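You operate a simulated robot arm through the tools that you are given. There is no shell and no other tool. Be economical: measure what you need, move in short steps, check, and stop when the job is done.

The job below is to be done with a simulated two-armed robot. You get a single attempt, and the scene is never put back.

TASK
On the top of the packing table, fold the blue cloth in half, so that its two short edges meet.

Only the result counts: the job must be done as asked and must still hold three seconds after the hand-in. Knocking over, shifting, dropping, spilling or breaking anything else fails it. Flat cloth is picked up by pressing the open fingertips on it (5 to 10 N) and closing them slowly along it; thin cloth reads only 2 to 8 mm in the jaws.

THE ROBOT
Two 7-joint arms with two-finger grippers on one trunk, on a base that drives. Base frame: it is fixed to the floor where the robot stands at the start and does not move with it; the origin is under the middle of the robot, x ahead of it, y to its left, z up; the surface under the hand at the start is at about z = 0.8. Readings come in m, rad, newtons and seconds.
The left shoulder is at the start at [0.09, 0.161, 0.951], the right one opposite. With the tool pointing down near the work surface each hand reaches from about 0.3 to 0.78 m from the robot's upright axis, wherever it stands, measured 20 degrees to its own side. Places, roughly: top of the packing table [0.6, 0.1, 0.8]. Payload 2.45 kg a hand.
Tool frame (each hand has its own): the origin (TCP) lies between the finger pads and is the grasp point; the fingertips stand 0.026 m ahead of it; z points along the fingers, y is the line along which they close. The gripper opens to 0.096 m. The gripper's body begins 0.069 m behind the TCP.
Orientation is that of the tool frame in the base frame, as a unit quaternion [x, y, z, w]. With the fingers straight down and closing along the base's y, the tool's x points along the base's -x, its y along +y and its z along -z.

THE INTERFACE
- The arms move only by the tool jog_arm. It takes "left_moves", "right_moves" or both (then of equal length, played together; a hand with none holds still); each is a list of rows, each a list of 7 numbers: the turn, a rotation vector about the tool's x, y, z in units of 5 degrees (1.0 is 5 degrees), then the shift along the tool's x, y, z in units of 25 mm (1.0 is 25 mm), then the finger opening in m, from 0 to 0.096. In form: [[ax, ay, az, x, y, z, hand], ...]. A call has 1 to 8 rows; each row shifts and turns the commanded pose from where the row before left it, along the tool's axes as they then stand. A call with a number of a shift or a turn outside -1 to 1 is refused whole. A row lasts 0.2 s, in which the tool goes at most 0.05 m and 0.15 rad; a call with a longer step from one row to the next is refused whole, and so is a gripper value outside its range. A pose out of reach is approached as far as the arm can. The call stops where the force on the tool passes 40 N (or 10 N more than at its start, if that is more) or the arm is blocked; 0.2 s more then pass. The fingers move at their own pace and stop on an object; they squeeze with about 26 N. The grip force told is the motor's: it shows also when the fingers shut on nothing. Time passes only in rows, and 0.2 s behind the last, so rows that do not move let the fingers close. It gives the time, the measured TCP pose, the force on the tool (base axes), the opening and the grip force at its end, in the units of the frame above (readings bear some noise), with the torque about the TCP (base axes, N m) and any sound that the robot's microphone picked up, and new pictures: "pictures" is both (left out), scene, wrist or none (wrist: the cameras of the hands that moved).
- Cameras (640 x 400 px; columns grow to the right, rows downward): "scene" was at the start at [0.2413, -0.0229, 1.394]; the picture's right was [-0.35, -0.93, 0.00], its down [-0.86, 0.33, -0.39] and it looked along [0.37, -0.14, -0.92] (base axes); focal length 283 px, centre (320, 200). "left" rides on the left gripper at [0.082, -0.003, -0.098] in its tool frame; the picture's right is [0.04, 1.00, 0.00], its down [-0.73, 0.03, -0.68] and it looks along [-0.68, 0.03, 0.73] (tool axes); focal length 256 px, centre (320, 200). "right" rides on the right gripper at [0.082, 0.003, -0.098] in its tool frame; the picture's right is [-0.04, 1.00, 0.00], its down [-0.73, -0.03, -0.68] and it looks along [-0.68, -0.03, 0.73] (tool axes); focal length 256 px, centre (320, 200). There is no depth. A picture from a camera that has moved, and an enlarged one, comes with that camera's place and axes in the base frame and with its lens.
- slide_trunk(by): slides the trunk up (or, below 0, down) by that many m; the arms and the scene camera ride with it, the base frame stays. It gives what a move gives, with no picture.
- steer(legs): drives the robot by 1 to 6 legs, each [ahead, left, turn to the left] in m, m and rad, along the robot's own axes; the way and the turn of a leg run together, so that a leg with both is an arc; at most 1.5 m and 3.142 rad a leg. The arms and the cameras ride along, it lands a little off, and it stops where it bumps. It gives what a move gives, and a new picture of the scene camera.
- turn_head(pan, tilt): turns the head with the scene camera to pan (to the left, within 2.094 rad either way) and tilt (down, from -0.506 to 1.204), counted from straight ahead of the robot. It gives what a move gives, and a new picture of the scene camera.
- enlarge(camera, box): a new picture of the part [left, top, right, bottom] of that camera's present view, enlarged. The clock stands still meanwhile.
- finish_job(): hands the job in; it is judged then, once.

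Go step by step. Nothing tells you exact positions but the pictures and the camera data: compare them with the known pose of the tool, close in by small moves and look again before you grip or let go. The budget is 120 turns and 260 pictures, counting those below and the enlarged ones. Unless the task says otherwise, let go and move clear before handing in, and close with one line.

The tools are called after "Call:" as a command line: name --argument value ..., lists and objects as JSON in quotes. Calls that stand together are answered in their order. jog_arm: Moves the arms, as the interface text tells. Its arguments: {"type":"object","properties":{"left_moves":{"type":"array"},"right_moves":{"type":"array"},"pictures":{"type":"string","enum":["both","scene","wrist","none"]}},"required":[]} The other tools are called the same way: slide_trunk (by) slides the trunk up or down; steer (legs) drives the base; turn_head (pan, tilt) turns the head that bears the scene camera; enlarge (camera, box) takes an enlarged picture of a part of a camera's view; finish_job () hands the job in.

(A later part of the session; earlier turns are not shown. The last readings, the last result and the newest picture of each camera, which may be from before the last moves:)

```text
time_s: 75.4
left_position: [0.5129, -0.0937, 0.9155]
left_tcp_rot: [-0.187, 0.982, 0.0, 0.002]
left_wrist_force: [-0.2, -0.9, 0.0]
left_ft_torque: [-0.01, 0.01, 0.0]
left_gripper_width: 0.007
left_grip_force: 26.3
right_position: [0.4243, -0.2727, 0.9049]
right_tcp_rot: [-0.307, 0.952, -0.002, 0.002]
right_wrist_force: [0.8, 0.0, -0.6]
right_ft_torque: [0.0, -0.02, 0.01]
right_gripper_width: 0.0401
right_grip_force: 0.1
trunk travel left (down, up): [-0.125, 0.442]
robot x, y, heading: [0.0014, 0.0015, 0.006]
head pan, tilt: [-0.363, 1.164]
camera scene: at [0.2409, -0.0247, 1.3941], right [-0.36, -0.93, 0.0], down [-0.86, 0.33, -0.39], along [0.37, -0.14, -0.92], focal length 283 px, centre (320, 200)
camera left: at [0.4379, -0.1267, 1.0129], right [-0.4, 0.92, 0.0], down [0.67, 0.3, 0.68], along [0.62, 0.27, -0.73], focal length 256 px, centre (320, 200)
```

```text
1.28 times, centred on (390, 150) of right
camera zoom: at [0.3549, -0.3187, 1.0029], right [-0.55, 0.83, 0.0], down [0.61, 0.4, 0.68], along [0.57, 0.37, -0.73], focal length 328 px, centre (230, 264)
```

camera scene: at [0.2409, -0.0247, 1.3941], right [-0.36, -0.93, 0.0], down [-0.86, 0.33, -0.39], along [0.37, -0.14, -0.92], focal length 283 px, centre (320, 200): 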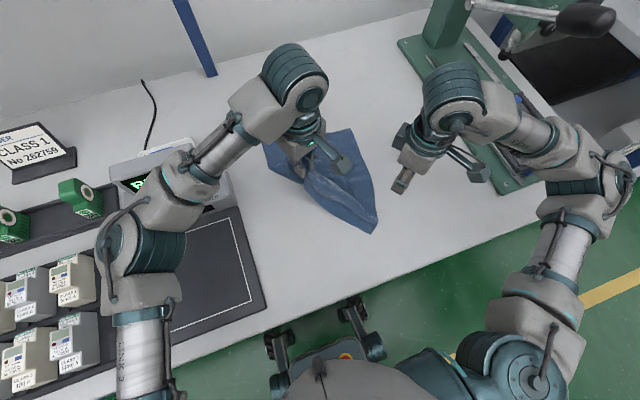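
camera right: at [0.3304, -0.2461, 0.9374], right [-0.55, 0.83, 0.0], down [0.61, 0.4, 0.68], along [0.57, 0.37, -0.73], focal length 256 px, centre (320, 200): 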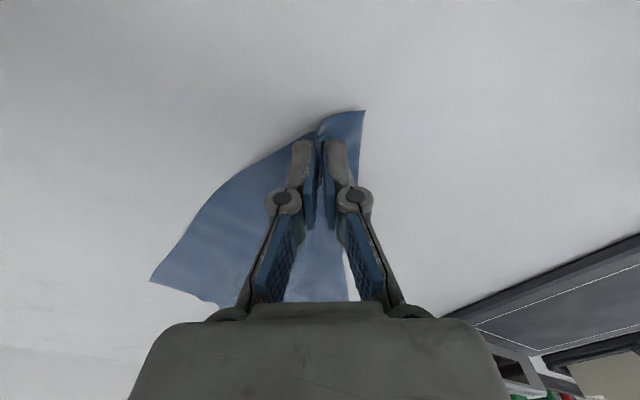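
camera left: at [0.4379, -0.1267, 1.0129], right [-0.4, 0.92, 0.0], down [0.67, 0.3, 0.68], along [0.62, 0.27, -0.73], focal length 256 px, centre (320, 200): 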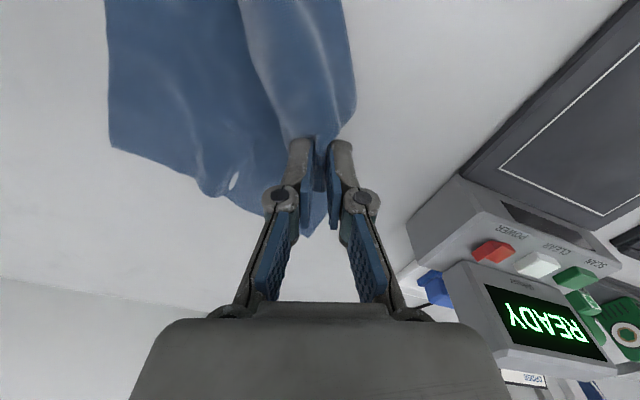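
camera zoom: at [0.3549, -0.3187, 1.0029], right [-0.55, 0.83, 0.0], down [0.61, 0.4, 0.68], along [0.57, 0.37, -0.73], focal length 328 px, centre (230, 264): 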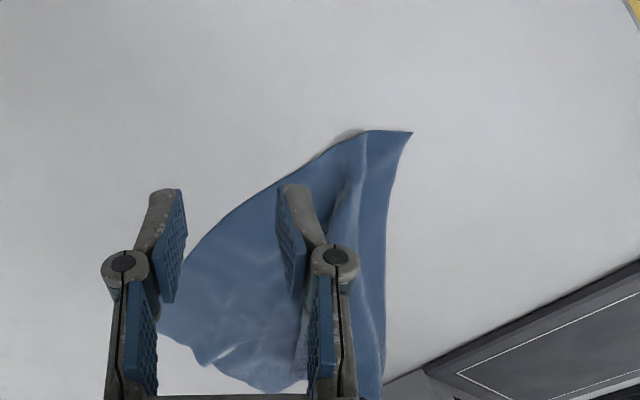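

The strip is unrolling: NL hangs as a single sheet by the fingers. I'll carry it to its original near-left place and lay it down.

Call:
jog_arm --left_moves '[[0, 0, 0, 0.285, 0.787, 0.2, 0], [0, 0, 0, 0.285, 0.787, 0.4, 0], [0, 0, 0, 0.285, 0.787, 0.6, 0], [0, 0, 0, 0.285, 0.787, 0.7, 0], [0, 0, 0, 0.285, 0.787, 0.7, 0], [0, 0, 0, 0.285, 0.787, 0.6, 0]]' --pictures "both"

Call:
enlarge --camera "scene" --box '[220, 100, 400, 260]'

```text
time_s: 76.8
left_position: [0.43, 0.0008, 0.8342]
left_tcp_rot: [-0.186, 0.983, 0.001, 0.002]
left_wrist_force: [-0.4, -0.1, -0.5]
left_ft_torque: [-0.04, -0.01, 0.0]
left_gripper_width: 0.0069
left_grip_force: 25.7
right_position: [0.424, -0.2735, 0.9056]
right_tcp_rot: [-0.308, 0.952, 0.0, 0.002]
right_wrist_force: [0.5, 0.2, 0.0]
right_ft_torque: [0.0, 0.01, -0.02]
right_gripper_width: 0.0399
right_grip_force: 0.0
trunk travel left (down, up): [-0.125, 0.442]
robot x, y, heading: [0.0019, -0.0021, 0.001]
head pan, tilt: [-0.363, 1.164]
camera scene: at [0.2412, -0.0235, 1.394], right [-0.36, -0.93, 0.0], down [-0.86, 0.33, -0.39], along [0.37, -0.14, -0.92], focal length 283 px, centre (320, 200)
camera left: at [0.3557, -0.0324, 0.9326], right [-0.4, 0.92, 0.0], down [0.67, 0.3, 0.68], along [0.62, 0.27, -0.73], focal length 256 px, centre (320, 200)
```

scene: 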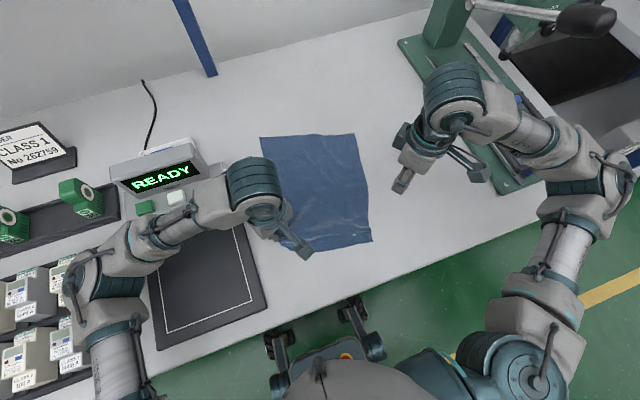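
left: 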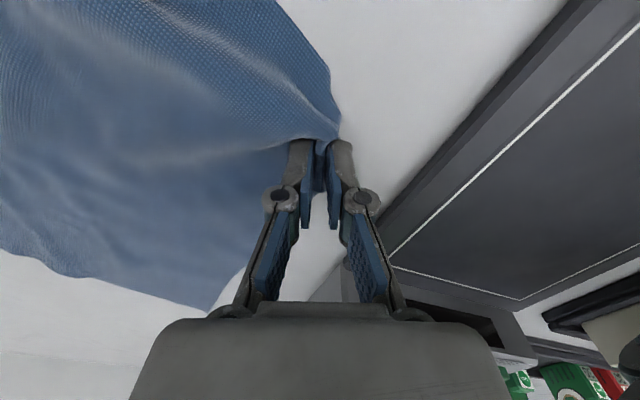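

```text
2.50 times, centred on (310, 180) of scene
camera zoom: at [0.2412, -0.0235, 1.394], right [-0.36, -0.93, 0.0], down [-0.86, 0.33, -0.39], along [0.37, -0.14, -0.92], focal length 708 px, centre (345, 250)
```

zoom: 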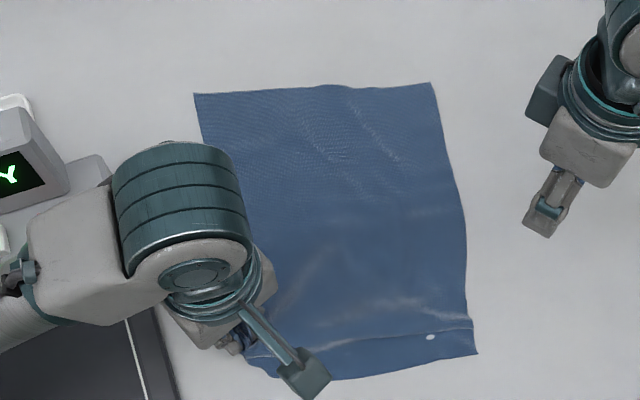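

The cloth is nearly flat again, rotated by about 18 degrees. I'll release the left gently, back both hands off, and re-measure the corners.

Call:
jog_arm --left_moves '[[0, 0, 0, 0, 0, 0.15, 0.004], [0, 0, 0, 0, 0, 0, 0.02], [0, 0, 0, 0, 0, 0, 0.034], [0, 0, 0, 0, 0, -0.6, 0.034], [0, 0, 0.6, 0, 0.3, -1, 0.034], [0, 0, 0.8, 0, 0.5, -1, 0.034], [0, 0, 0.8, 0, 0.8, -0.5, 0.034], [0, 0, 0.8, 0, 0.8, 0, 0.034]]' --right_moves '[[0, 0, 0, 0, 0, 0, 0.034], [0, 0, 0, 0, 0, 0, 0.034], [0, 0, 0, 0, 0, 0, 0.034], [0, 0, 0, 0, 0, 0, 0.034], [0, 0, 0, 0, 0, 0, 0.034], [0, 0, 0, 0, 0, 0, 0.034], [0, 0, 0, 0, 0, 0, 0.034], [0, 0, 0, 0, 0, 0, 0.034]]' --pictures "both"

Call:
enlarge --camera "scene" --box '[220, 100, 400, 260]'

```text
time_s: 78.6
left_position: [0.416, 0.0588, 0.9086]
left_tcp_rot: [-0.055, 0.998, 0.0, 0.001]
left_wrist_force: [0.0, -0.1, -0.4]
left_ft_torque: [-0.02, -0.05, 0.01]
left_gripper_width: 0.0341
left_grip_force: 0.1
right_position: [0.4241, -0.2721, 0.9043]
right_tcp_rot: [-0.307, 0.952, -0.001, 0.002]
right_wrist_force: [0.4, 0.1, 0.9]
right_ft_torque: [-0.01, 0.04, 0.01]
right_gripper_width: 0.0339
right_grip_force: 0.0
trunk travel left (down, up): [-0.125, 0.442]
robot x, y, heading: [-0.0013, -0.0001, -0.001]
head pan, tilt: [-0.363, 1.164]
camera scene: at [0.241, -0.0225, 1.3941], right [-0.36, -0.93, 0.0], down [-0.86, 0.33, -0.39], along [0.37, -0.14, -0.92], focal length 283 px, centre (320, 200)
camera right: at [0.3551, -0.3181, 1.0029], right [-0.55, 0.83, 0.0], down [0.61, 0.41, 0.68], along [0.57, 0.37, -0.73], focal length 256 px, centre (320, 200)
camera left: at [0.3345, 0.0463, 1.007], right [-0.15, 0.99, 0.0], down [0.72, 0.11, 0.68], along [0.67, 0.1, -0.73], focal length 256 px, centre (320, 200)
```

scene: 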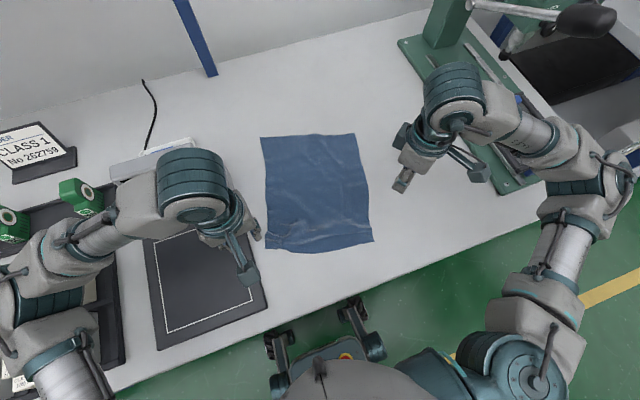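
right: 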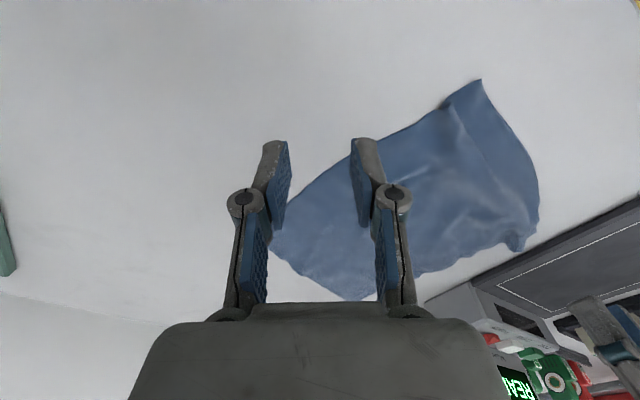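
left: 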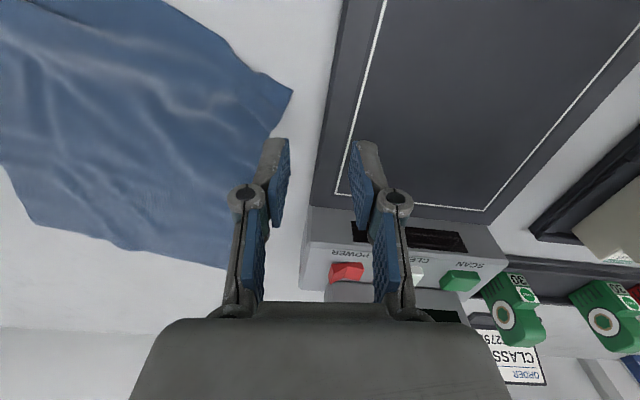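

```text
2.50 times, centred on (310, 180) of scene
camera zoom: at [0.241, -0.0225, 1.3941], right [-0.36, -0.93, 0.0], down [-0.86, 0.33, -0.39], along [0.37, -0.14, -0.92], focal length 708 px, centre (345, 250)
```

zoom: 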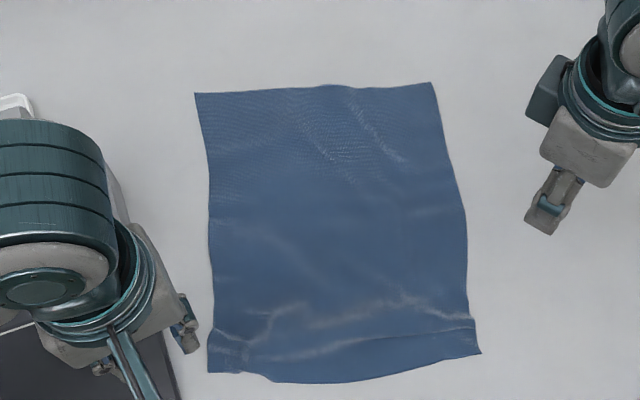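

The cloth is flat again with only mild wrinkles: NL (0.414, 0.036), NR (0.346, -0.185), FL (0.695, -0.035), FR (0.621, -0.262). I'll align both hands to about -17 degrees yaw above the near corners.

Call:
jog_arm --left_moves '[[0, 0, 0, 0.07, -0.757, 0, 0.034], [0, 0, 0, 0.07, -0.757, 0, 0.034], [0, 0, 0, 0.07, -0.757, 0, 0.034], [0, 0, 0.92, 0, 0, 0, 0.034], [0, 0, 0.92, 0, 0, 0, 0.034], [0, 0, 0.92, 0, 0, 0, 0.034], [0, 0, 0.92, 0, 0, 0, 0.034], [0, 0, 0.92, 0, 0, 0, 0.034]]' --right_moves '[[0, 0, 0, -0.142, 0.83, 0, 0.034], [0, 0, 0, -0.142, 0.83, 0, 0.034], [0, 0, 0, -0.142, 0.83, 0, 0.034], [0, 0, 0, -0.142, 0.83, 0, 0.034], [0, 0, 0, -0.142, 0.83, 0, 0.034], [0, 0, 0, -0.142, 0.83, 0, 0.034], [0, 0, 1, 0, 0, 0, 0.034], [0, 0, 1, 0, 0, 0, 0.034]]' --pictures "none"

Call:
jog_arm --right_moves '[[0, 0, 1, 0, 0, 0, 0.034], [0, 0, 1, 0, 0, 0, 0.034], [0, 0, 1, 0, 0, 0, 0.034], [0, 0, 1, 0, 0, 0, 0.034], [0, 0, 1, 0, 0, 0, 0.034], [0, 0, 1, 0, 0, 0, 0.034], [0, 0, 1, 0, 0, 0, 0.034], [0, 0, 1, 0, 0, 0, 0.034]]' --left_moves '[[0, 0, 0, 0, 0, 0, 0.034], [0, 0, 0, 0, 0, 0, 0.034], [0, 0, 0, 0, 0, 0, 0.034], [0, 0, 0, 0, 0, 0, 0.034], [0, 0, 0, 0, 0, 0, 0.034], [0, 0, 0, 0, 0, 0, 0.034], [0, 0, 0, 0, 0, 0, 0.034], [0, 0, 0, 0, 0, 0, 0.034]]' --pictures "wrist"

```text
time_s: 80.4
left_position: [0.4177, 0.0013, 0.9084]
left_tcp_rot: [0.144, 0.99, 0.001, 0.002]
left_wrist_force: [-0.1, -0.2, 0.2]
left_ft_torque: [0.02, 0.0, 0.03]
left_gripper_width: 0.0339
left_grip_force: 0.0
right_position: [0.3688, -0.1609, 0.9048]
right_tcp_rot: [-0.222, 0.975, 0.0, 0.002]
right_wrist_force: [0.1, 0.3, 0.3]
right_ft_torque: [-0.03, -0.03, -0.01]
right_gripper_width: 0.0342
right_grip_force: 0.0
trunk travel left (down, up): [-0.125, 0.442]
robot x, y, heading: [-0.0011, -0.0015, -0.004]
head pan, tilt: [-0.363, 1.164]
```

```text
time_s: 82.2
left_position: [0.4167, 0.0012, 0.9092]
left_tcp_rot: [0.144, 0.99, 0.001, 0.001]
left_wrist_force: [-0.4, -0.2, -1.1]
left_ft_torque: [-0.02, 0.0, -0.06]
left_gripper_width: 0.0338
left_grip_force: 0.1
right_position: [0.3689, -0.1606, 0.9055]
right_tcp_rot: [0.125, 0.992, 0.0, 0.002]
right_wrist_force: [0.0, 0.0, -0.5]
right_ft_torque: [-0.03, -0.02, 0.04]
right_gripper_width: 0.034
right_grip_force: 0.0
trunk travel left (down, up): [-0.125, 0.442]
robot x, y, heading: [0.0008, 0.0067, 0.001]
head pan, tilt: [-0.363, 1.164]
camera right: at [0.2897, -0.1379, 1.0023], right [0.29, 0.96, 0.0], down [0.7, -0.21, 0.68], along [0.65, -0.19, -0.73], focal length 256 px, centre (320, 200)
camera left: at [0.3368, 0.0205, 1.0067], right [0.25, 0.97, 0.0], down [0.71, -0.18, 0.68], along [0.66, -0.17, -0.73], focal length 256 px, centre (320, 200)
```

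right: 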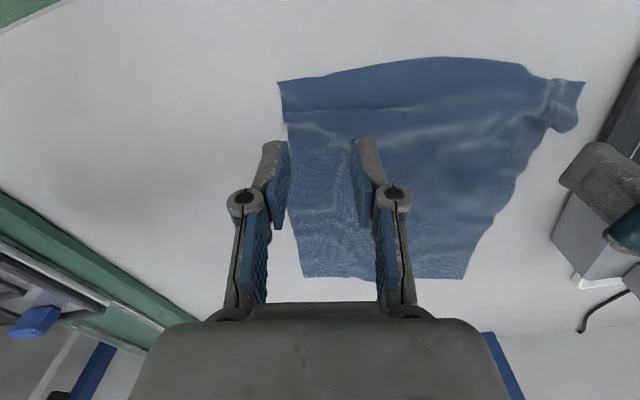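
left: 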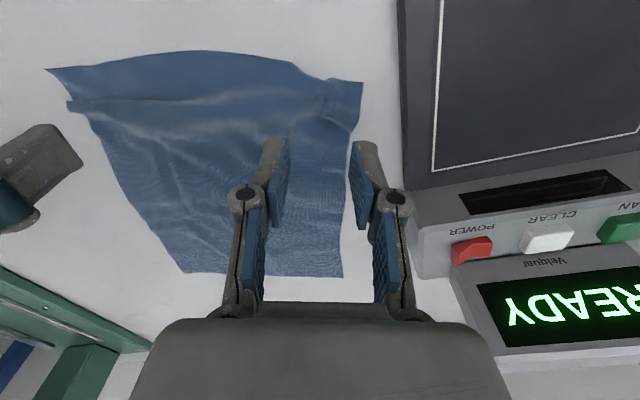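

Both hands are positioned over the corners. I'll descend close to the cloth.

Call:
jog_arm --left_moves '[[0, 0, 0, 0, 0, 0.7, 0.034], [0, 0, 0, 0, 0, 0.8, 0.034], [0, 0, 0, 0, 0, 0.7, 0.034], [0, 0, 0, 0, 0, 0.5, 0.034], [0, 0, 0, 0, 0, 0.3, 0.034], [0, 0, 0, 0, 0, 0, 0.034]]' --right_moves '[[0, 0, 0, 0, 0, 0.6, 0.034], [0, 0, 0, 0, 0, 0.8, 0.034], [0, 0, 0, 0, 0, 0.7, 0.034], [0, 0, 0, 0, 0, 0.5, 0.034], [0, 0, 0, 0, 0, 0.3, 0.034], [0, 0, 0, 0, 0, 0, 0.034]]' --pictures "wrist"

```text
time_s: 83.6
left_position: [0.4179, 0.0002, 0.8338]
left_tcp_rot: [0.143, 0.99, 0.0, 0.002]
left_wrist_force: [-0.5, -0.4, 0.6]
left_ft_torque: [0.01, -0.01, -0.04]
left_gripper_width: 0.0342
left_grip_force: 0.1
right_position: [0.3699, -0.1608, 0.8329]
right_tcp_rot: [0.123, 0.992, 0.001, 0.002]
right_wrist_force: [-0.3, -0.1, 0.8]
right_ft_torque: [0.03, 0.0, 0.01]
right_gripper_width: 0.0339
right_grip_force: 0.1
trunk travel left (down, up): [-0.125, 0.442]
robot x, y, heading: [-0.0023, 0.0013, -0.001]
head pan, tilt: [-0.363, 1.164]
camera right: at [0.2905, -0.1378, 0.9298], right [0.28, 0.96, 0.0], down [0.7, -0.21, 0.68], along [0.65, -0.19, -0.73], focal length 256 px, centre (320, 200)
camera left: at [0.3376, 0.0205, 0.9317], right [0.25, 0.97, 0.0], down [0.71, -0.18, 0.68], along [0.66, -0.17, -0.73], focal length 256 px, centre (320, 200)
```

right: 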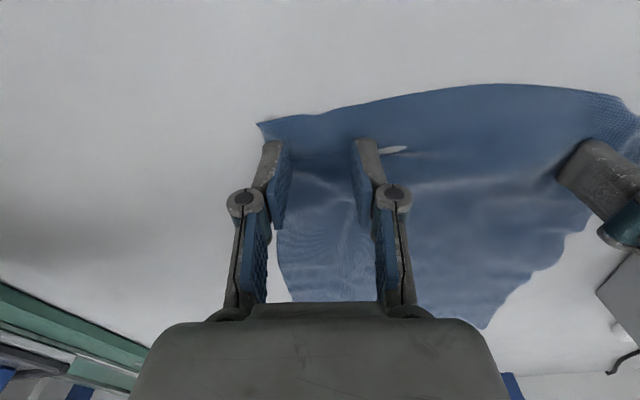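
left: 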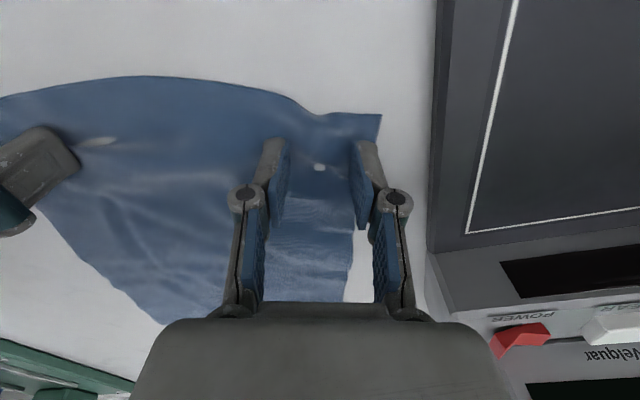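

Call:
jog_arm --left_moves '[[0, 0, 0, 0, -0.1, 0.16, 0.034], [0, 0, 0, 0, 0, 0.1, 0.034], [0, 0, 0, 0, 0, 0.03, 0.034], [0, 0, 0, 0, 0, 0, 0.034]]' --right_moves '[[0, 0, 0, 0, 0.05, 0.12, 0.034], [0, 0, 0, 0, 0, 0.1, 0.034], [0, 0, 0, 0, 0, 0.03, 0.034], [0, 0, 0, 0, 0, 0, 0.034]]' --pictures "none"

```text
time_s: 84.6
left_position: [0.4159, -0.0013, 0.8265]
left_tcp_rot: [0.144, 0.99, 0.001, 0.003]
left_wrist_force: [0.9, 0.5, 3.4]
left_ft_torque: [0.06, -0.02, -0.01]
left_gripper_width: 0.0341
left_grip_force: 0.1
right_position: [0.3686, -0.1598, 0.8265]
right_tcp_rot: [0.124, 0.992, 0.001, 0.003]
right_wrist_force: [0.9, -0.2, 15.0]
right_ft_torque: [-0.04, -0.08, 0.04]
right_gripper_width: 0.0338
right_grip_force: 0.1
trunk travel left (down, up): [-0.125, 0.442]
robot x, y, heading: [-0.0001, 0.0025, 0.006]
head pan, tilt: [-0.363, 1.164]
```

The right presses at 15 N and the left at 3 N. I'll press the left a bit more, then close both partway.

Call:
jog_arm --left_moves '[[0, 0, 0, 0, 0, 0.05, 0.034], [0, 0, 0, 0, 0, 0, 0.034], [0, 0, 0, 0, 0, 0, 0.03], [0, 0, 0, 0, 0, 0, 0.026], [0, 0, 0, 0, 0, 0, 0.022], [0, 0, 0, 0, 0, 0, 0.018]]' --right_moves '[[0, 0, 0, 0, 0, 0, 0.034], [0, 0, 0, 0, 0, 0, 0.034], [0, 0, 0, 0, 0, 0, 0.03], [0, 0, 0, 0, 0, 0, 0.026], [0, 0, 0, 0, 0, 0, 0.022], [0, 0, 0, 0, 0, 0, 0.018]]' --pictures "wrist"

```text
time_s: 86.0
left_position: [0.4155, -0.0018, 0.8276]
left_tcp_rot: [0.143, 0.99, 0.0, 0.003]
left_wrist_force: [-0.6, -3.3, 32.1]
left_ft_torque: [-0.43, 0.16, 0.02]
left_gripper_width: 0.0187
left_grip_force: 0.3
right_position: [0.3678, -0.1585, 0.8269]
right_tcp_rot: [0.125, 0.992, 0.001, 0.004]
right_wrist_force: [1.4, 6.3, 17.0]
right_ft_torque: [0.32, -0.17, 0.02]
right_gripper_width: 0.0181
right_grip_force: 6.2
trunk travel left (down, up): [-0.125, 0.442]
robot x, y, heading: [-0.0003, -0.0005, -0.001]
head pan, tilt: [-0.363, 1.164]
camera right: at [0.2884, -0.1361, 0.9247], right [0.28, 0.96, 0.0], down [0.7, -0.21, 0.68], along [0.66, -0.19, -0.73], focal length 256 px, centre (320, 200)
camera left: at [0.3349, 0.0188, 0.9247], right [0.25, 0.97, 0.0], down [0.71, -0.18, 0.68], along [0.66, -0.17, -0.73], focal length 256 px, centre (320, 200)
```

right: 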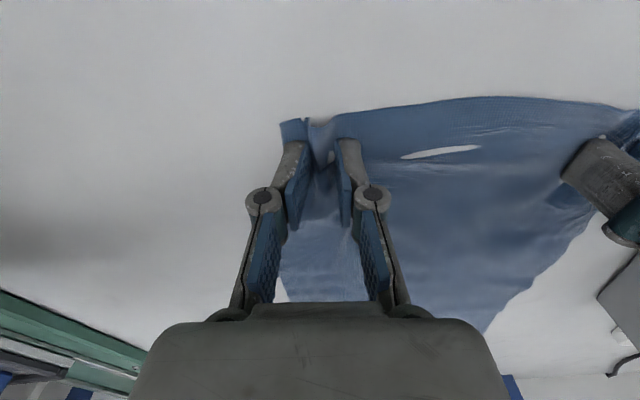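
left: 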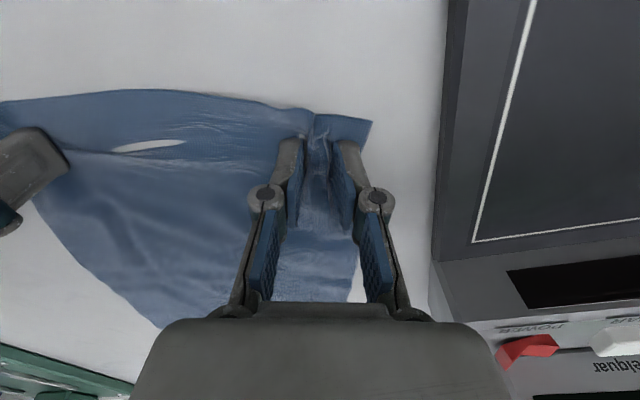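

Good ridges are forming on both sides. I'll finish closing, moving the hands slightly together to relieve the tension.

Call:
jog_arm --left_moves '[[0, 0, 0, 0, -0.06, -0.02, 0.014], [0, 0, 0, 0, -0.06, 0, 0.01], [0, 0, 0, 0, -0.06, 0, 0.006], [0, 0, 0, 0, -0.06, 0, 0], [0, 0, 0, 0, 0, 0, 0], [0, 0, 0, 0, 0, 0, 0]]' --right_moves '[[0, 0, 0, 0, 0.06, -0.01, 0.014], [0, 0, 0, 0, 0.06, 0, 0.01], [0, 0, 0, 0, 0.06, 0, 0.006], [0, 0, 0, 0, 0.06, 0, 0], [0, 0, 0, 0, 0, 0, 0], [0, 0, 0, 0, 0, 0, 0]]' --pictures "wrist"

```text
time_s: 87.4
left_position: [0.4131, -0.0079, 0.827]
left_tcp_rot: [0.143, 0.99, 0.0, 0.002]
left_wrist_force: [1.1, 0.3, 12.2]
left_ft_torque: [0.03, 0.02, 0.03]
left_gripper_width: 0.0043
left_grip_force: 24.8
right_position: [0.3705, -0.153, 0.8273]
right_tcp_rot: [0.123, 0.992, 0.0, 0.003]
right_wrist_force: [0.3, 2.3, 25.4]
right_ft_torque: [-0.04, -0.26, 0.03]
right_gripper_width: 0.0013
right_grip_force: 25.8
trunk travel left (down, up): [-0.125, 0.442]
robot x, y, heading: [0.0007, -0.0018, -0.0]
head pan, tilt: [-0.363, 1.164]
camera right: at [0.2905, -0.1303, 0.9244], right [0.28, 0.96, 0.0], down [0.7, -0.21, 0.68], along [0.66, -0.19, -0.73], focal length 256 px, centre (320, 200)
camera left: at [0.3335, 0.013, 0.9243], right [0.25, 0.97, 0.0], down [0.71, -0.18, 0.68], along [0.66, -0.17, -0.73], focal length 256 px, centre (320, 200)
```

right: 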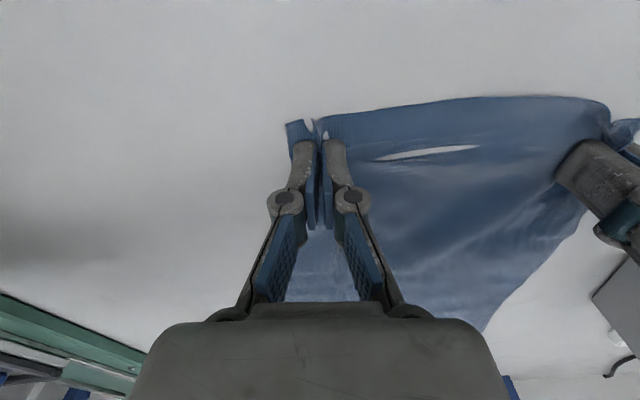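
left: 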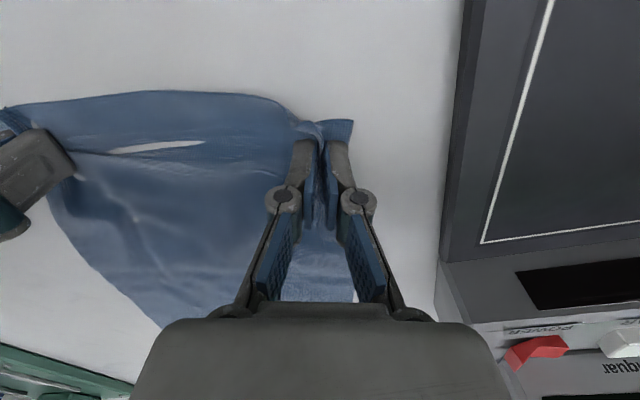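

Call:
jog_arm --left_moves '[[0, 0, 0, 0, 0, -0.25, 0], [0, 0, 0, 0, 0, -0.3, 0], [0, 0, 0, 0, 0, -0.3, 0], [0, 0, 0, 0, 0, -0.3, 0]]' --right_moves '[[0, 0, 0, 0, 0, -0.25, 0], [0, 0, 0, 0, 0, -0.3, 0], [0, 0, 0, 0, 0, -0.3, 0], [0, 0, 0, 0, 0, -0.3, 0]]' --pictures "both"

```text
time_s: 88.4
left_position: [0.4148, -0.0069, 0.8534]
left_tcp_rot: [0.143, 0.99, 0.0, 0.002]
left_wrist_force: [-0.8, -2.3, -0.1]
left_ft_torque: [-0.05, -0.03, 0.02]
left_gripper_width: 0.0022
left_grip_force: 24.2
right_position: [0.3713, -0.1533, 0.8539]
right_tcp_rot: [0.124, 0.992, 0.001, 0.003]
right_wrist_force: [0.8, 1.6, -0.2]
right_ft_torque: [0.05, -0.03, -0.04]
right_gripper_width: 0.0037
right_grip_force: 26.2
trunk travel left (down, up): [-0.125, 0.442]
robot x, y, heading: [-0.0017, 0.0032, 0.002]
head pan, tilt: [-0.363, 1.164]
camera scene: at [0.2409, -0.0232, 1.3941], right [-0.36, -0.93, 0.0], down [-0.86, 0.33, -0.39], along [0.37, -0.14, -0.92], focal length 283 px, centre (320, 200)
camera right: at [0.2916, -0.1309, 0.9523], right [0.28, 0.96, 0.0], down [0.7, -0.21, 0.68], along [0.65, -0.19, -0.73], focal length 256 px, centre (320, 200)
camera left: at [0.3348, 0.0125, 0.9523], right [0.25, 0.97, 0.0], down [0.71, -0.18, 0.68], along [0.66, -0.17, -0.73], focal length 256 px, centre (320, 200)
```

scene: 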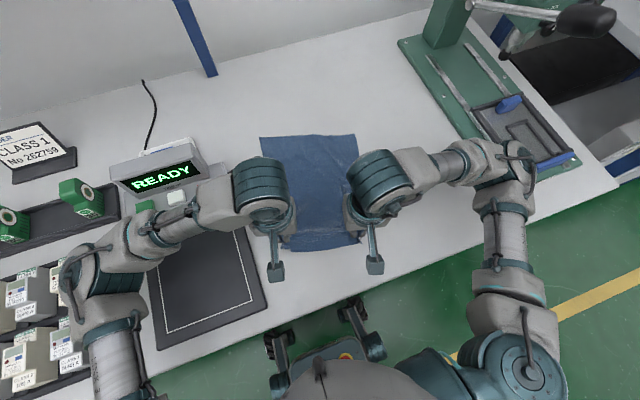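
right: 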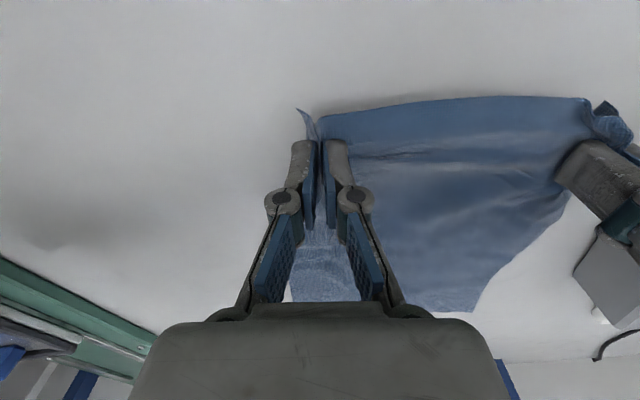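
left: 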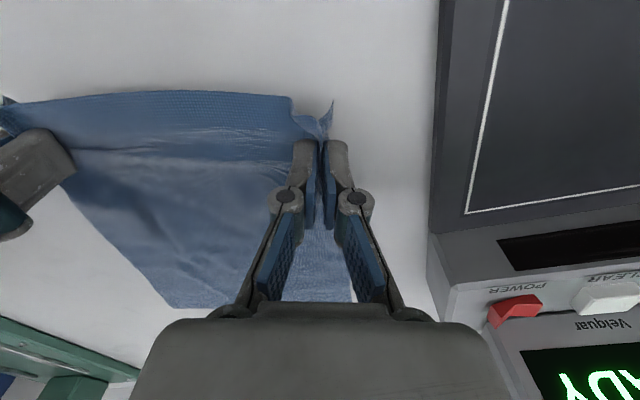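

Both grips hold. Now a slower, lower swing along the cloth's own axis, keeping slack; first third.

Call:
jog_arm --left_moves '[[0, 0, 0, -0.608, -0.12, -0.55, 0], [0, 0, 0, -0.608, 0.0, -0.5, 0], [0, 0, 0, -0.608, 0.0, -0.45, 0], [0, 0, 0, -0.608, 0.0, -0.45, 0], [0, 0, 0, -0.608, 0.0, -0.4, 0], [0, 0, 0, -0.608, 0.0, -0.35, 0]]' --right_moves '[[0, 0, 0, -0.608, 0.08, -0.55, 0], [0, 0, 0, -0.608, 0, -0.5, 0], [0, 0, 0, -0.608, 0, -0.45, 0], [0, 0, 0, -0.608, 0, -0.45, 0], [0, 0, 0, -0.608, 0, -0.4, 0], [0, 0, 0, -0.608, 0, -0.35, 0]]' --pictures "wrist"

```text
time_s: 89.8
left_position: [0.5021, -0.038, 0.9219]
left_tcp_rot: [0.144, 0.99, 0.001, 0.001]
left_wrist_force: [-0.1, 0.4, -0.9]
left_ft_torque: [-0.01, 0.01, 0.0]
left_gripper_width: 0.0023
left_grip_force: 24.9
right_position: [0.4609, -0.1743, 0.922]
right_tcp_rot: [0.123, 0.992, 0.001, 0.002]
right_wrist_force: [1.0, 1.1, 1.2]
right_ft_torque: [0.01, 0.01, -0.01]
right_gripper_width: 0.0027
right_grip_force: 23.8
trunk travel left (down, up): [-0.125, 0.442]
robot x, y, heading: [0.0006, 0.0016, 0.0]
head pan, tilt: [-0.363, 1.164]
camera right: at [0.3813, -0.1521, 1.0203], right [0.28, 0.96, 0.0], down [0.7, -0.21, 0.68], along [0.65, -0.19, -0.73], focal length 256 px, centre (320, 200)
camera left: at [0.4218, -0.0168, 1.0198], right [0.25, 0.97, 0.0], down [0.71, -0.18, 0.68], along [0.66, -0.17, -0.73], focal length 256 px, centre (320, 200)
```

right: 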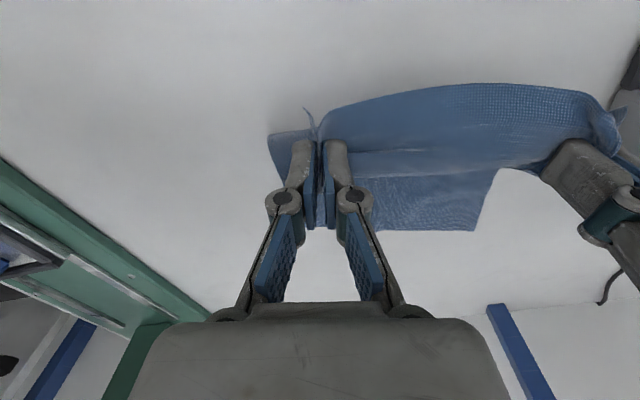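
left: 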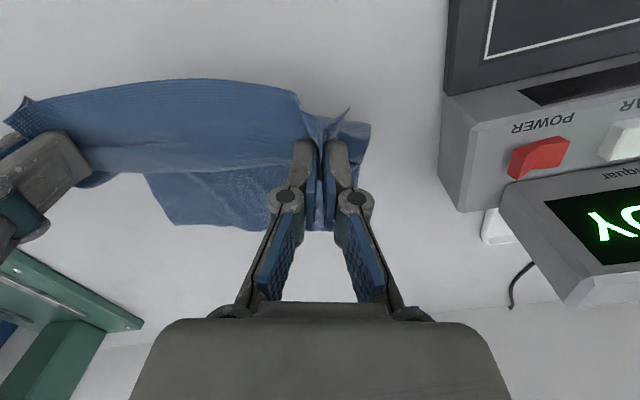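

Both hold and the far corners haven't moved. I'll continue over the top.

Call:
jog_arm --left_moves '[[0, 0, 0, -0.608, 0.02, -0.25, 0], [0, 0, 0, -0.608, 0.02, -0.15, 0], [0, 0, 0, -0.608, 0.02, -0.05, 0], [0, 0, 0, -0.608, 0.02, 0.1, 0], [0, 0, 0, -0.608, 0.02, 0.2, 0], [0, 0, 0, -0.608, 0.02, 0.3, 0]]' --right_moves '[[0, 0, 0, -0.608, 0, -0.25, 0], [0, 0, 0, -0.608, 0, -0.15, 0], [0, 0, 0, -0.608, 0, -0.05, 0], [0, 0, 0, -0.608, 0, 0.1, 0], [0, 0, 0, -0.608, 0, 0.2, 0], [0, 0, 0, -0.608, 0, 0.3, 0]]' --pictures "both"

```text
time_s: 91.2
left_position: [0.591, -0.0601, 0.9166]
left_tcp_rot: [0.143, 0.99, 0.0, 0.001]
left_wrist_force: [-0.1, -0.8, 1.3]
left_ft_torque: [-0.13, 0.08, 0.04]
left_gripper_width: 0.0028
left_grip_force: 31.7
right_position: [0.5494, -0.1961, 0.9188]
right_tcp_rot: [0.123, 0.992, 0.001, 0.002]
right_wrist_force: [1.1, 1.9, 1.4]
right_ft_torque: [0.07, -0.02, 0.03]
right_gripper_width: 0.0018
right_grip_force: 25.7
trunk travel left (down, up): [-0.125, 0.442]
robot x, y, heading: [-0.0037, -0.0015, 0.002]
head pan, tilt: [-0.363, 1.164]
camera scene: at [0.2435, -0.0248, 1.3935], right [-0.35, -0.93, 0.0], down [-0.86, 0.33, -0.39], along [0.36, -0.14, -0.92], focal length 283 px, centre (320, 200)
camera right: at [0.4702, -0.1747, 1.0166], right [0.28, 0.96, 0.0], down [0.7, -0.21, 0.68], along [0.65, -0.19, -0.73], focal length 256 px, centre (320, 200)
camera left: at [0.5104, -0.0404, 1.0155], right [0.25, 0.97, 0.0], down [0.71, -0.18, 0.68], along [0.66, -0.17, -0.73], focal length 256 px, centre (320, 200)
```

scene: 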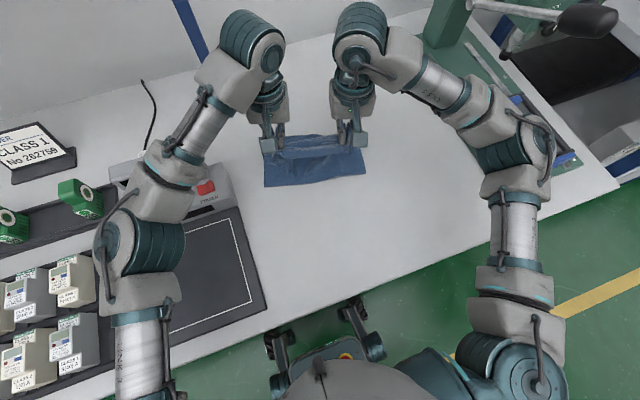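
right: 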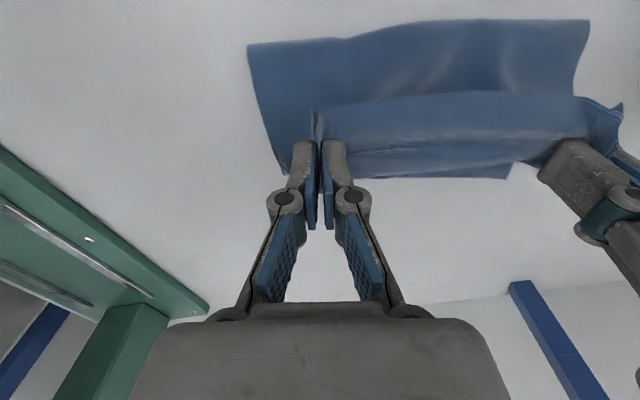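
left: 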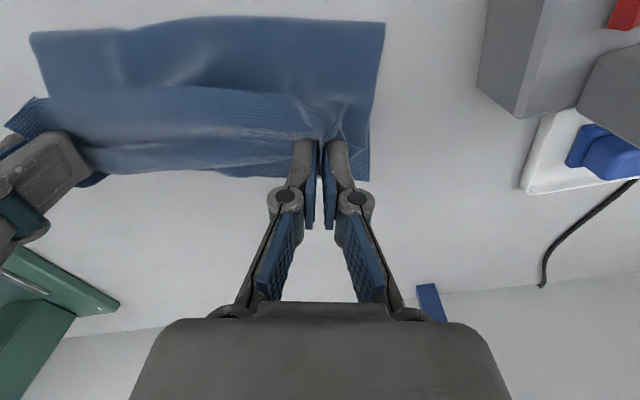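

The fold is forming beautifully, with FL at (0.690, -0.029) and FR at (0.615, -0.258). I'll lower both onto the far edge.

Call:
jog_arm --left_moves '[[0, 0, 0, -0.56, 0.06, 0.3, 0], [0, 0, 0, -0.56, 0.06, 0.4, 0], [0, 0, 0, -0.56, 0.06, 0.5, 0], [0, 0, 0, -0.56, 0.06, 0.6, 0], [0, 0, 0, -0.56, 0.06, 0.65, 0], [0, 0, 0, -0.56, 0.06, 0.7, 0]]' --right_moves '[[0, 0, 0, -0.56, 0.027, 0.3, 0], [0, 0, 0, -0.56, 0.027, 0.4, 0], [0, 0, 0, -0.56, 0.027, 0.5, 0], [0, 0, 0, -0.56, 0.027, 0.6, 0], [0, 0, 0, -0.56, 0.027, 0.65, 0], [0, 0, 0, -0.56, 0.027, 0.7, 0]]' --pictures "both"

Call:
enlarge --camera "scene" --box '[220, 90, 400, 220]'

```text
time_s: 92.6
left_position: [0.6719, -0.0755, 0.8377]
left_tcp_rot: [0.145, 0.989, 0.002, 0.001]
left_wrist_force: [0.4, -0.7, 0.4]
left_ft_torque: [-0.04, 0.02, 0.02]
left_gripper_width: 0.0024
left_grip_force: 30.2
left hand out of reach, approached as far as the arm can: row 6
right_position: [0.6314, -0.2142, 0.8392]
right_tcp_rot: [0.124, 0.992, 0.001, 0.001]
right_wrist_force: [0.2, 1.0, -0.2]
right_ft_torque: [0.01, 0.0, -0.01]
right_gripper_width: 0.0038
right_grip_force: 27.1
trunk travel left (down, up): [-0.125, 0.442]
robot x, y, heading: [-0.0025, -0.0002, -0.0]
head pan, tilt: [-0.363, 1.164]
camera scene: at [0.2437, -0.0268, 1.3935], right [-0.36, -0.93, 0.0], down [-0.86, 0.33, -0.39], along [0.36, -0.14, -0.92], focal length 283 px, centre (320, 200)
camera right: at [0.552, -0.1919, 0.9376], right [0.28, 0.96, 0.0], down [0.7, -0.21, 0.68], along [0.65, -0.19, -0.73], focal length 256 px, centre (320, 200)
camera left: at [0.5929, -0.0557, 0.9366], right [0.25, 0.97, 0.0], down [0.71, -0.18, 0.68], along [0.66, -0.17, -0.73], focal length 256 px, centre (320, 200)
```

scene: 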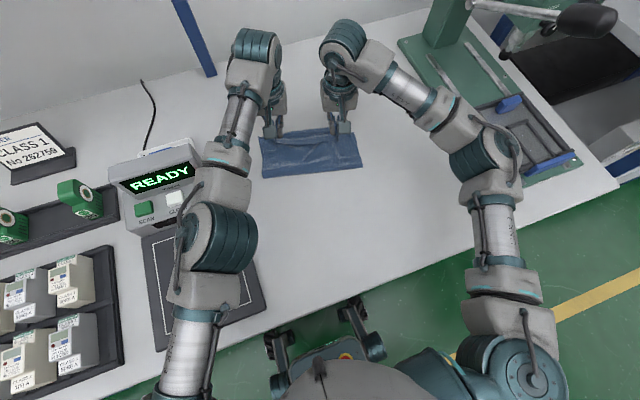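
right: 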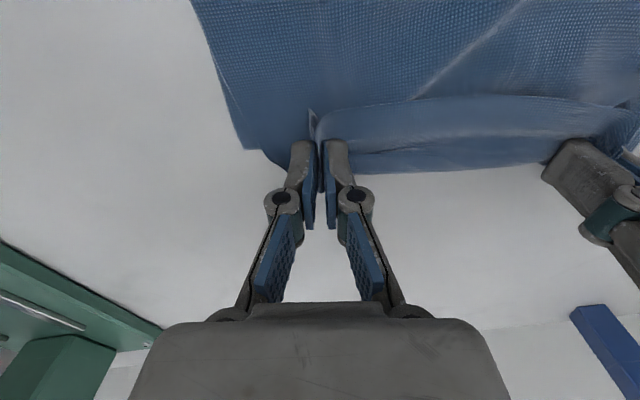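
left: 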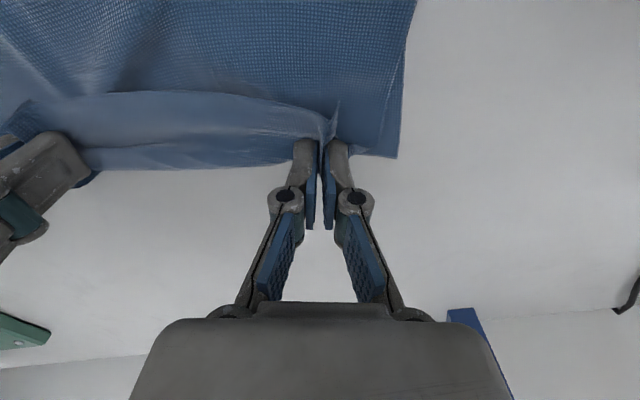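

```text
3.08 times, centred on (310, 155) of scene
camera zoom: at [0.2437, -0.0268, 1.3935], right [-0.36, -0.93, 0.0], down [-0.86, 0.33, -0.39], along [0.36, -0.14, -0.92], focal length 871 px, centre (351, 338)
```

zoom: 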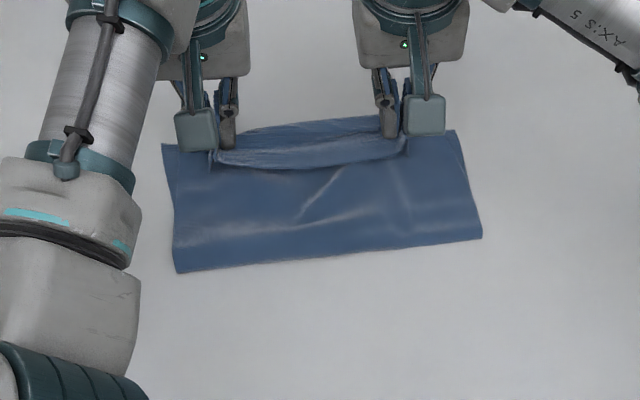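

The fold is straight, but the lower layer is only about 10–12 cm deep, so the top overshoots and its edge strip turns back. I'll keep both grips and swing back and up so the fold line rolls back toward the middle, then lay it forward again.

Call:
jog_arm --left_moves '[[0, 0, 0, 0.6, 0, -0.8, 0], [0, 0, 0, 0.6, 0, -0.75, 0], [0, 0, 0, 0.6, 0, -0.65, 0], [0, 0, 0, 0.6, 0, -0.6, 0], [0, 0, 0, 0.6, 0, -0.5, 0]]' --right_moves '[[0, 0, 0, 0.6, 0, -0.8, 0], [0, 0, 0, 0.6, 0, -0.75, 0], [0, 0, 0, 0.6, 0, -0.65, 0], [0, 0, 0, 0.6, 0, -0.6, 0], [0, 0, 0, 0.6, 0, -0.5, 0]]' --pictures "none"

Call:
jog_arm --left_moves '[[0, 0, 0, 0.6, 0, -0.45, 0], [0, 0, 0, 0.6, 0, -0.4, 0], [0, 0, 0, 0.6, 0, -0.3, 0], [0, 0, 0, 0.6, 0, -0.2, 0], [0, 0, 0, 0.6, 0, -0.1, 0], [0, 0, 0, 0, 0, 0, 0]]' --right_moves '[[0, 0, 0, 0.6, 0, -0.45, 0], [0, 0, 0, 0.6, 0, -0.4, 0], [0, 0, 0, 0.6, 0, -0.3, 0], [0, 0, 0, 0.6, 0, -0.2, 0], [0, 0, 0, 0.6, 0, -0.1, 0], [0, 0, 0, 0, 0, 0, 0]]' --pictures "both"

```text
time_s: 93.8
left_position: [0.5949, -0.0492, 0.9217]
left_tcp_rot: [0.143, 0.99, 0.001, 0.002]
left_wrist_force: [0.2, -1.5, -0.1]
left_ft_torque: [0.04, -0.01, 0.01]
left_gripper_width: 0.0044
left_grip_force: 27.2
right_position: [0.5566, -0.1927, 0.9239]
right_tcp_rot: [0.123, 0.992, 0.0, 0.003]
right_wrist_force: [-0.1, 3.0, 1.1]
right_ft_torque: [0.06, -0.02, 0.04]
right_gripper_width: 0.0013
right_grip_force: 25.5
trunk travel left (down, up): [-0.125, 0.442]
robot x, y, heading: [0.0013, 0.0011, -0.003]
head pan, tilt: [-0.363, 1.164]
```

```text
time_s: 95.2
left_position: [0.5246, -0.0277, 0.9564]
left_tcp_rot: [0.144, 0.99, 0.001, 0.002]
left_wrist_force: [-0.6, -5.6, 0.3]
left_ft_torque: [-0.15, -0.01, 0.05]
left_gripper_width: 0.0031
left_grip_force: 31.7
right_position: [0.4858, -0.1772, 0.9577]
right_tcp_rot: [0.124, 0.992, 0.001, 0.001]
right_wrist_force: [1.1, 4.0, -0.5]
right_ft_torque: [0.1, 0.05, -0.01]
right_gripper_width: 0.0028
right_grip_force: 24.5
trunk travel left (down, up): [-0.125, 0.442]
robot x, y, heading: [0.0014, -0.0008, 0.006]
head pan, tilt: [-0.363, 1.164]
camera scene: at [0.2423, -0.0233, 1.3938], right [-0.35, -0.93, 0.0], down [-0.86, 0.33, -0.39], along [0.36, -0.14, -0.92], focal length 283 px, centre (320, 200)
camera right: at [0.4067, -0.1534, 1.0563], right [0.28, 0.96, 0.0], down [0.7, -0.21, 0.68], along [0.65, -0.19, -0.73], focal length 256 px, centre (320, 200)
camera left: at [0.4439, -0.0087, 1.0543], right [0.25, 0.97, 0.0], down [0.71, -0.18, 0.68], along [0.66, -0.17, -0.73], focal length 256 px, centre (320, 200)
```

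scene: 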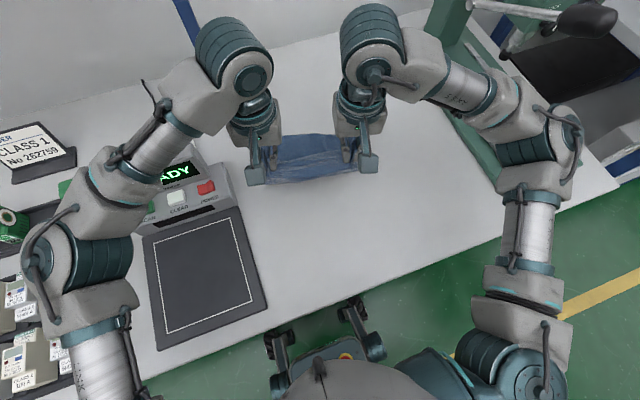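
right: 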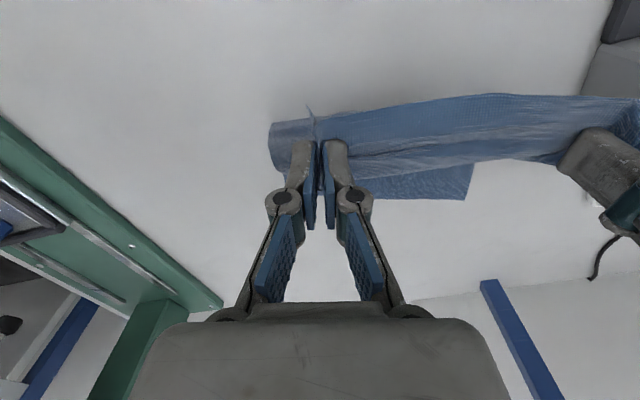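
left: 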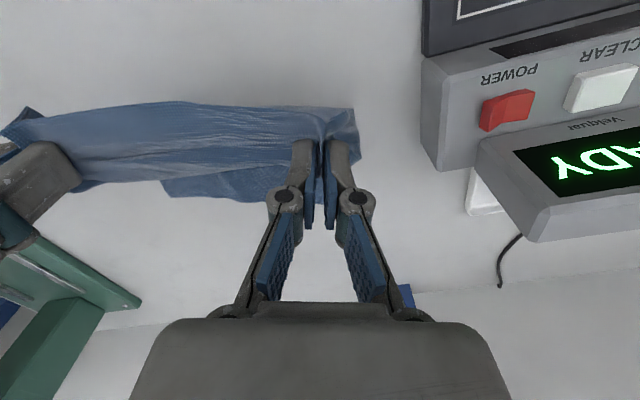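

The far edge stays put and both grips hold. I'll relieve the sideways tension and lay it forward on a proper circle around the middle line.

Call:
jog_arm --left_moves '[[0, 0, 0, -0.89, -0.25, 0.06, 0], [0, 0, 0, -0.88, 0, 0.17, 0], [0, 0, 0, -0.835, 0, 0.28, 0], [0, 0, 0, -0.77, 0, 0.38, 0], [0, 0, 0, -0.687, 0, 0.48, 0], [0, 0, 0, -0.588, 0, 0.56, 0]]' --right_moves '[[0, 0, 0, -0.863, 0.15, 0.06, 0], [0, 0, 0, -0.843, 0, 0.17, 0], [0, 0, 0, -0.8, 0, 0.28, 0], [0, 0, 0, -0.737, 0, 0.38, 0], [0, 0, 0, -0.658, 0, 0.48, 0], [0, 0, 0, -0.563, 0, 0.56, 0]]' --pictures "both"

Call:
enlarge --camera "scene" --box '[220, 90, 400, 220]'

```text
time_s: 96.6
left_position: [0.6344, -0.0688, 0.9067]
left_tcp_rot: [0.144, 0.99, 0.001, 0.001]
left_wrist_force: [0.4, 0.1, -0.9]
left_ft_torque: [-0.02, 0.04, 0.02]
left_gripper_width: 0.0044
left_grip_force: 33.6
right_position: [0.5947, -0.2003, 0.9101]
right_tcp_rot: [0.125, 0.992, 0.001, 0.002]
right_wrist_force: [-0.6, -0.2, -0.2]
right_ft_torque: [0.02, -0.03, 0.01]
right_gripper_width: 0.0037
right_grip_force: 31.2
trunk travel left (down, up): [-0.125, 0.442]
robot x, y, heading: [0.0002, -0.0001, -0.007]
head pan, tilt: [-0.363, 1.164]
camera scene: at [0.2438, -0.0249, 1.3935], right [-0.35, -0.93, 0.0], down [-0.86, 0.33, -0.39], along [0.36, -0.14, -0.92], focal length 283 px, centre (320, 200)
camera right: at [0.5164, -0.1776, 1.0079], right [0.28, 0.96, 0.0], down [0.7, -0.21, 0.68], along [0.65, -0.19, -0.73], focal length 256 px, centre (320, 200)
camera left: at [0.5552, -0.0485, 1.0053], right [0.25, 0.97, 0.0], down [0.71, -0.18, 0.68], along [0.66, -0.17, -0.73], focal length 256 px, centre (320, 200)
```

scene: 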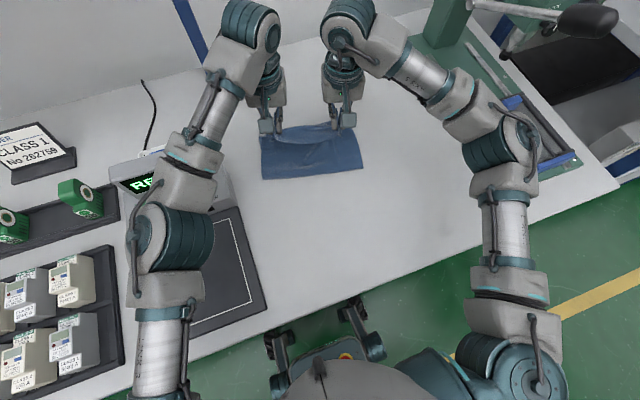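
right: 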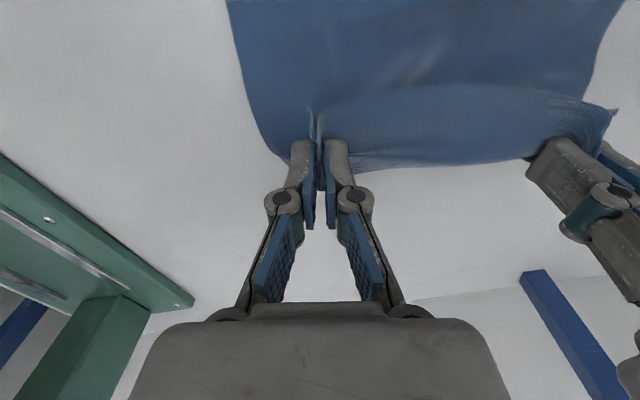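
left: 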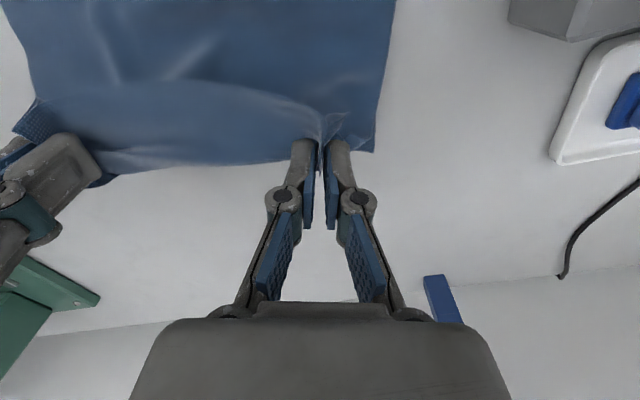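

```text
3.08 times, centred on (310, 155) of scene
camera zoom: at [0.2438, -0.0249, 1.3935], right [-0.35, -0.93, 0.0], down [-0.86, 0.33, -0.39], along [0.36, -0.14, -0.92], focal length 871 px, centre (351, 338)
```

zoom: 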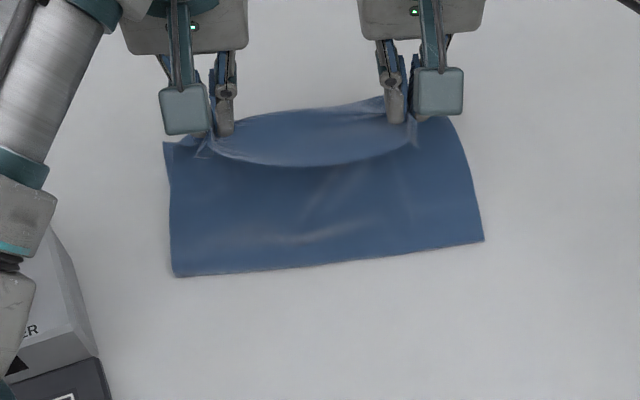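

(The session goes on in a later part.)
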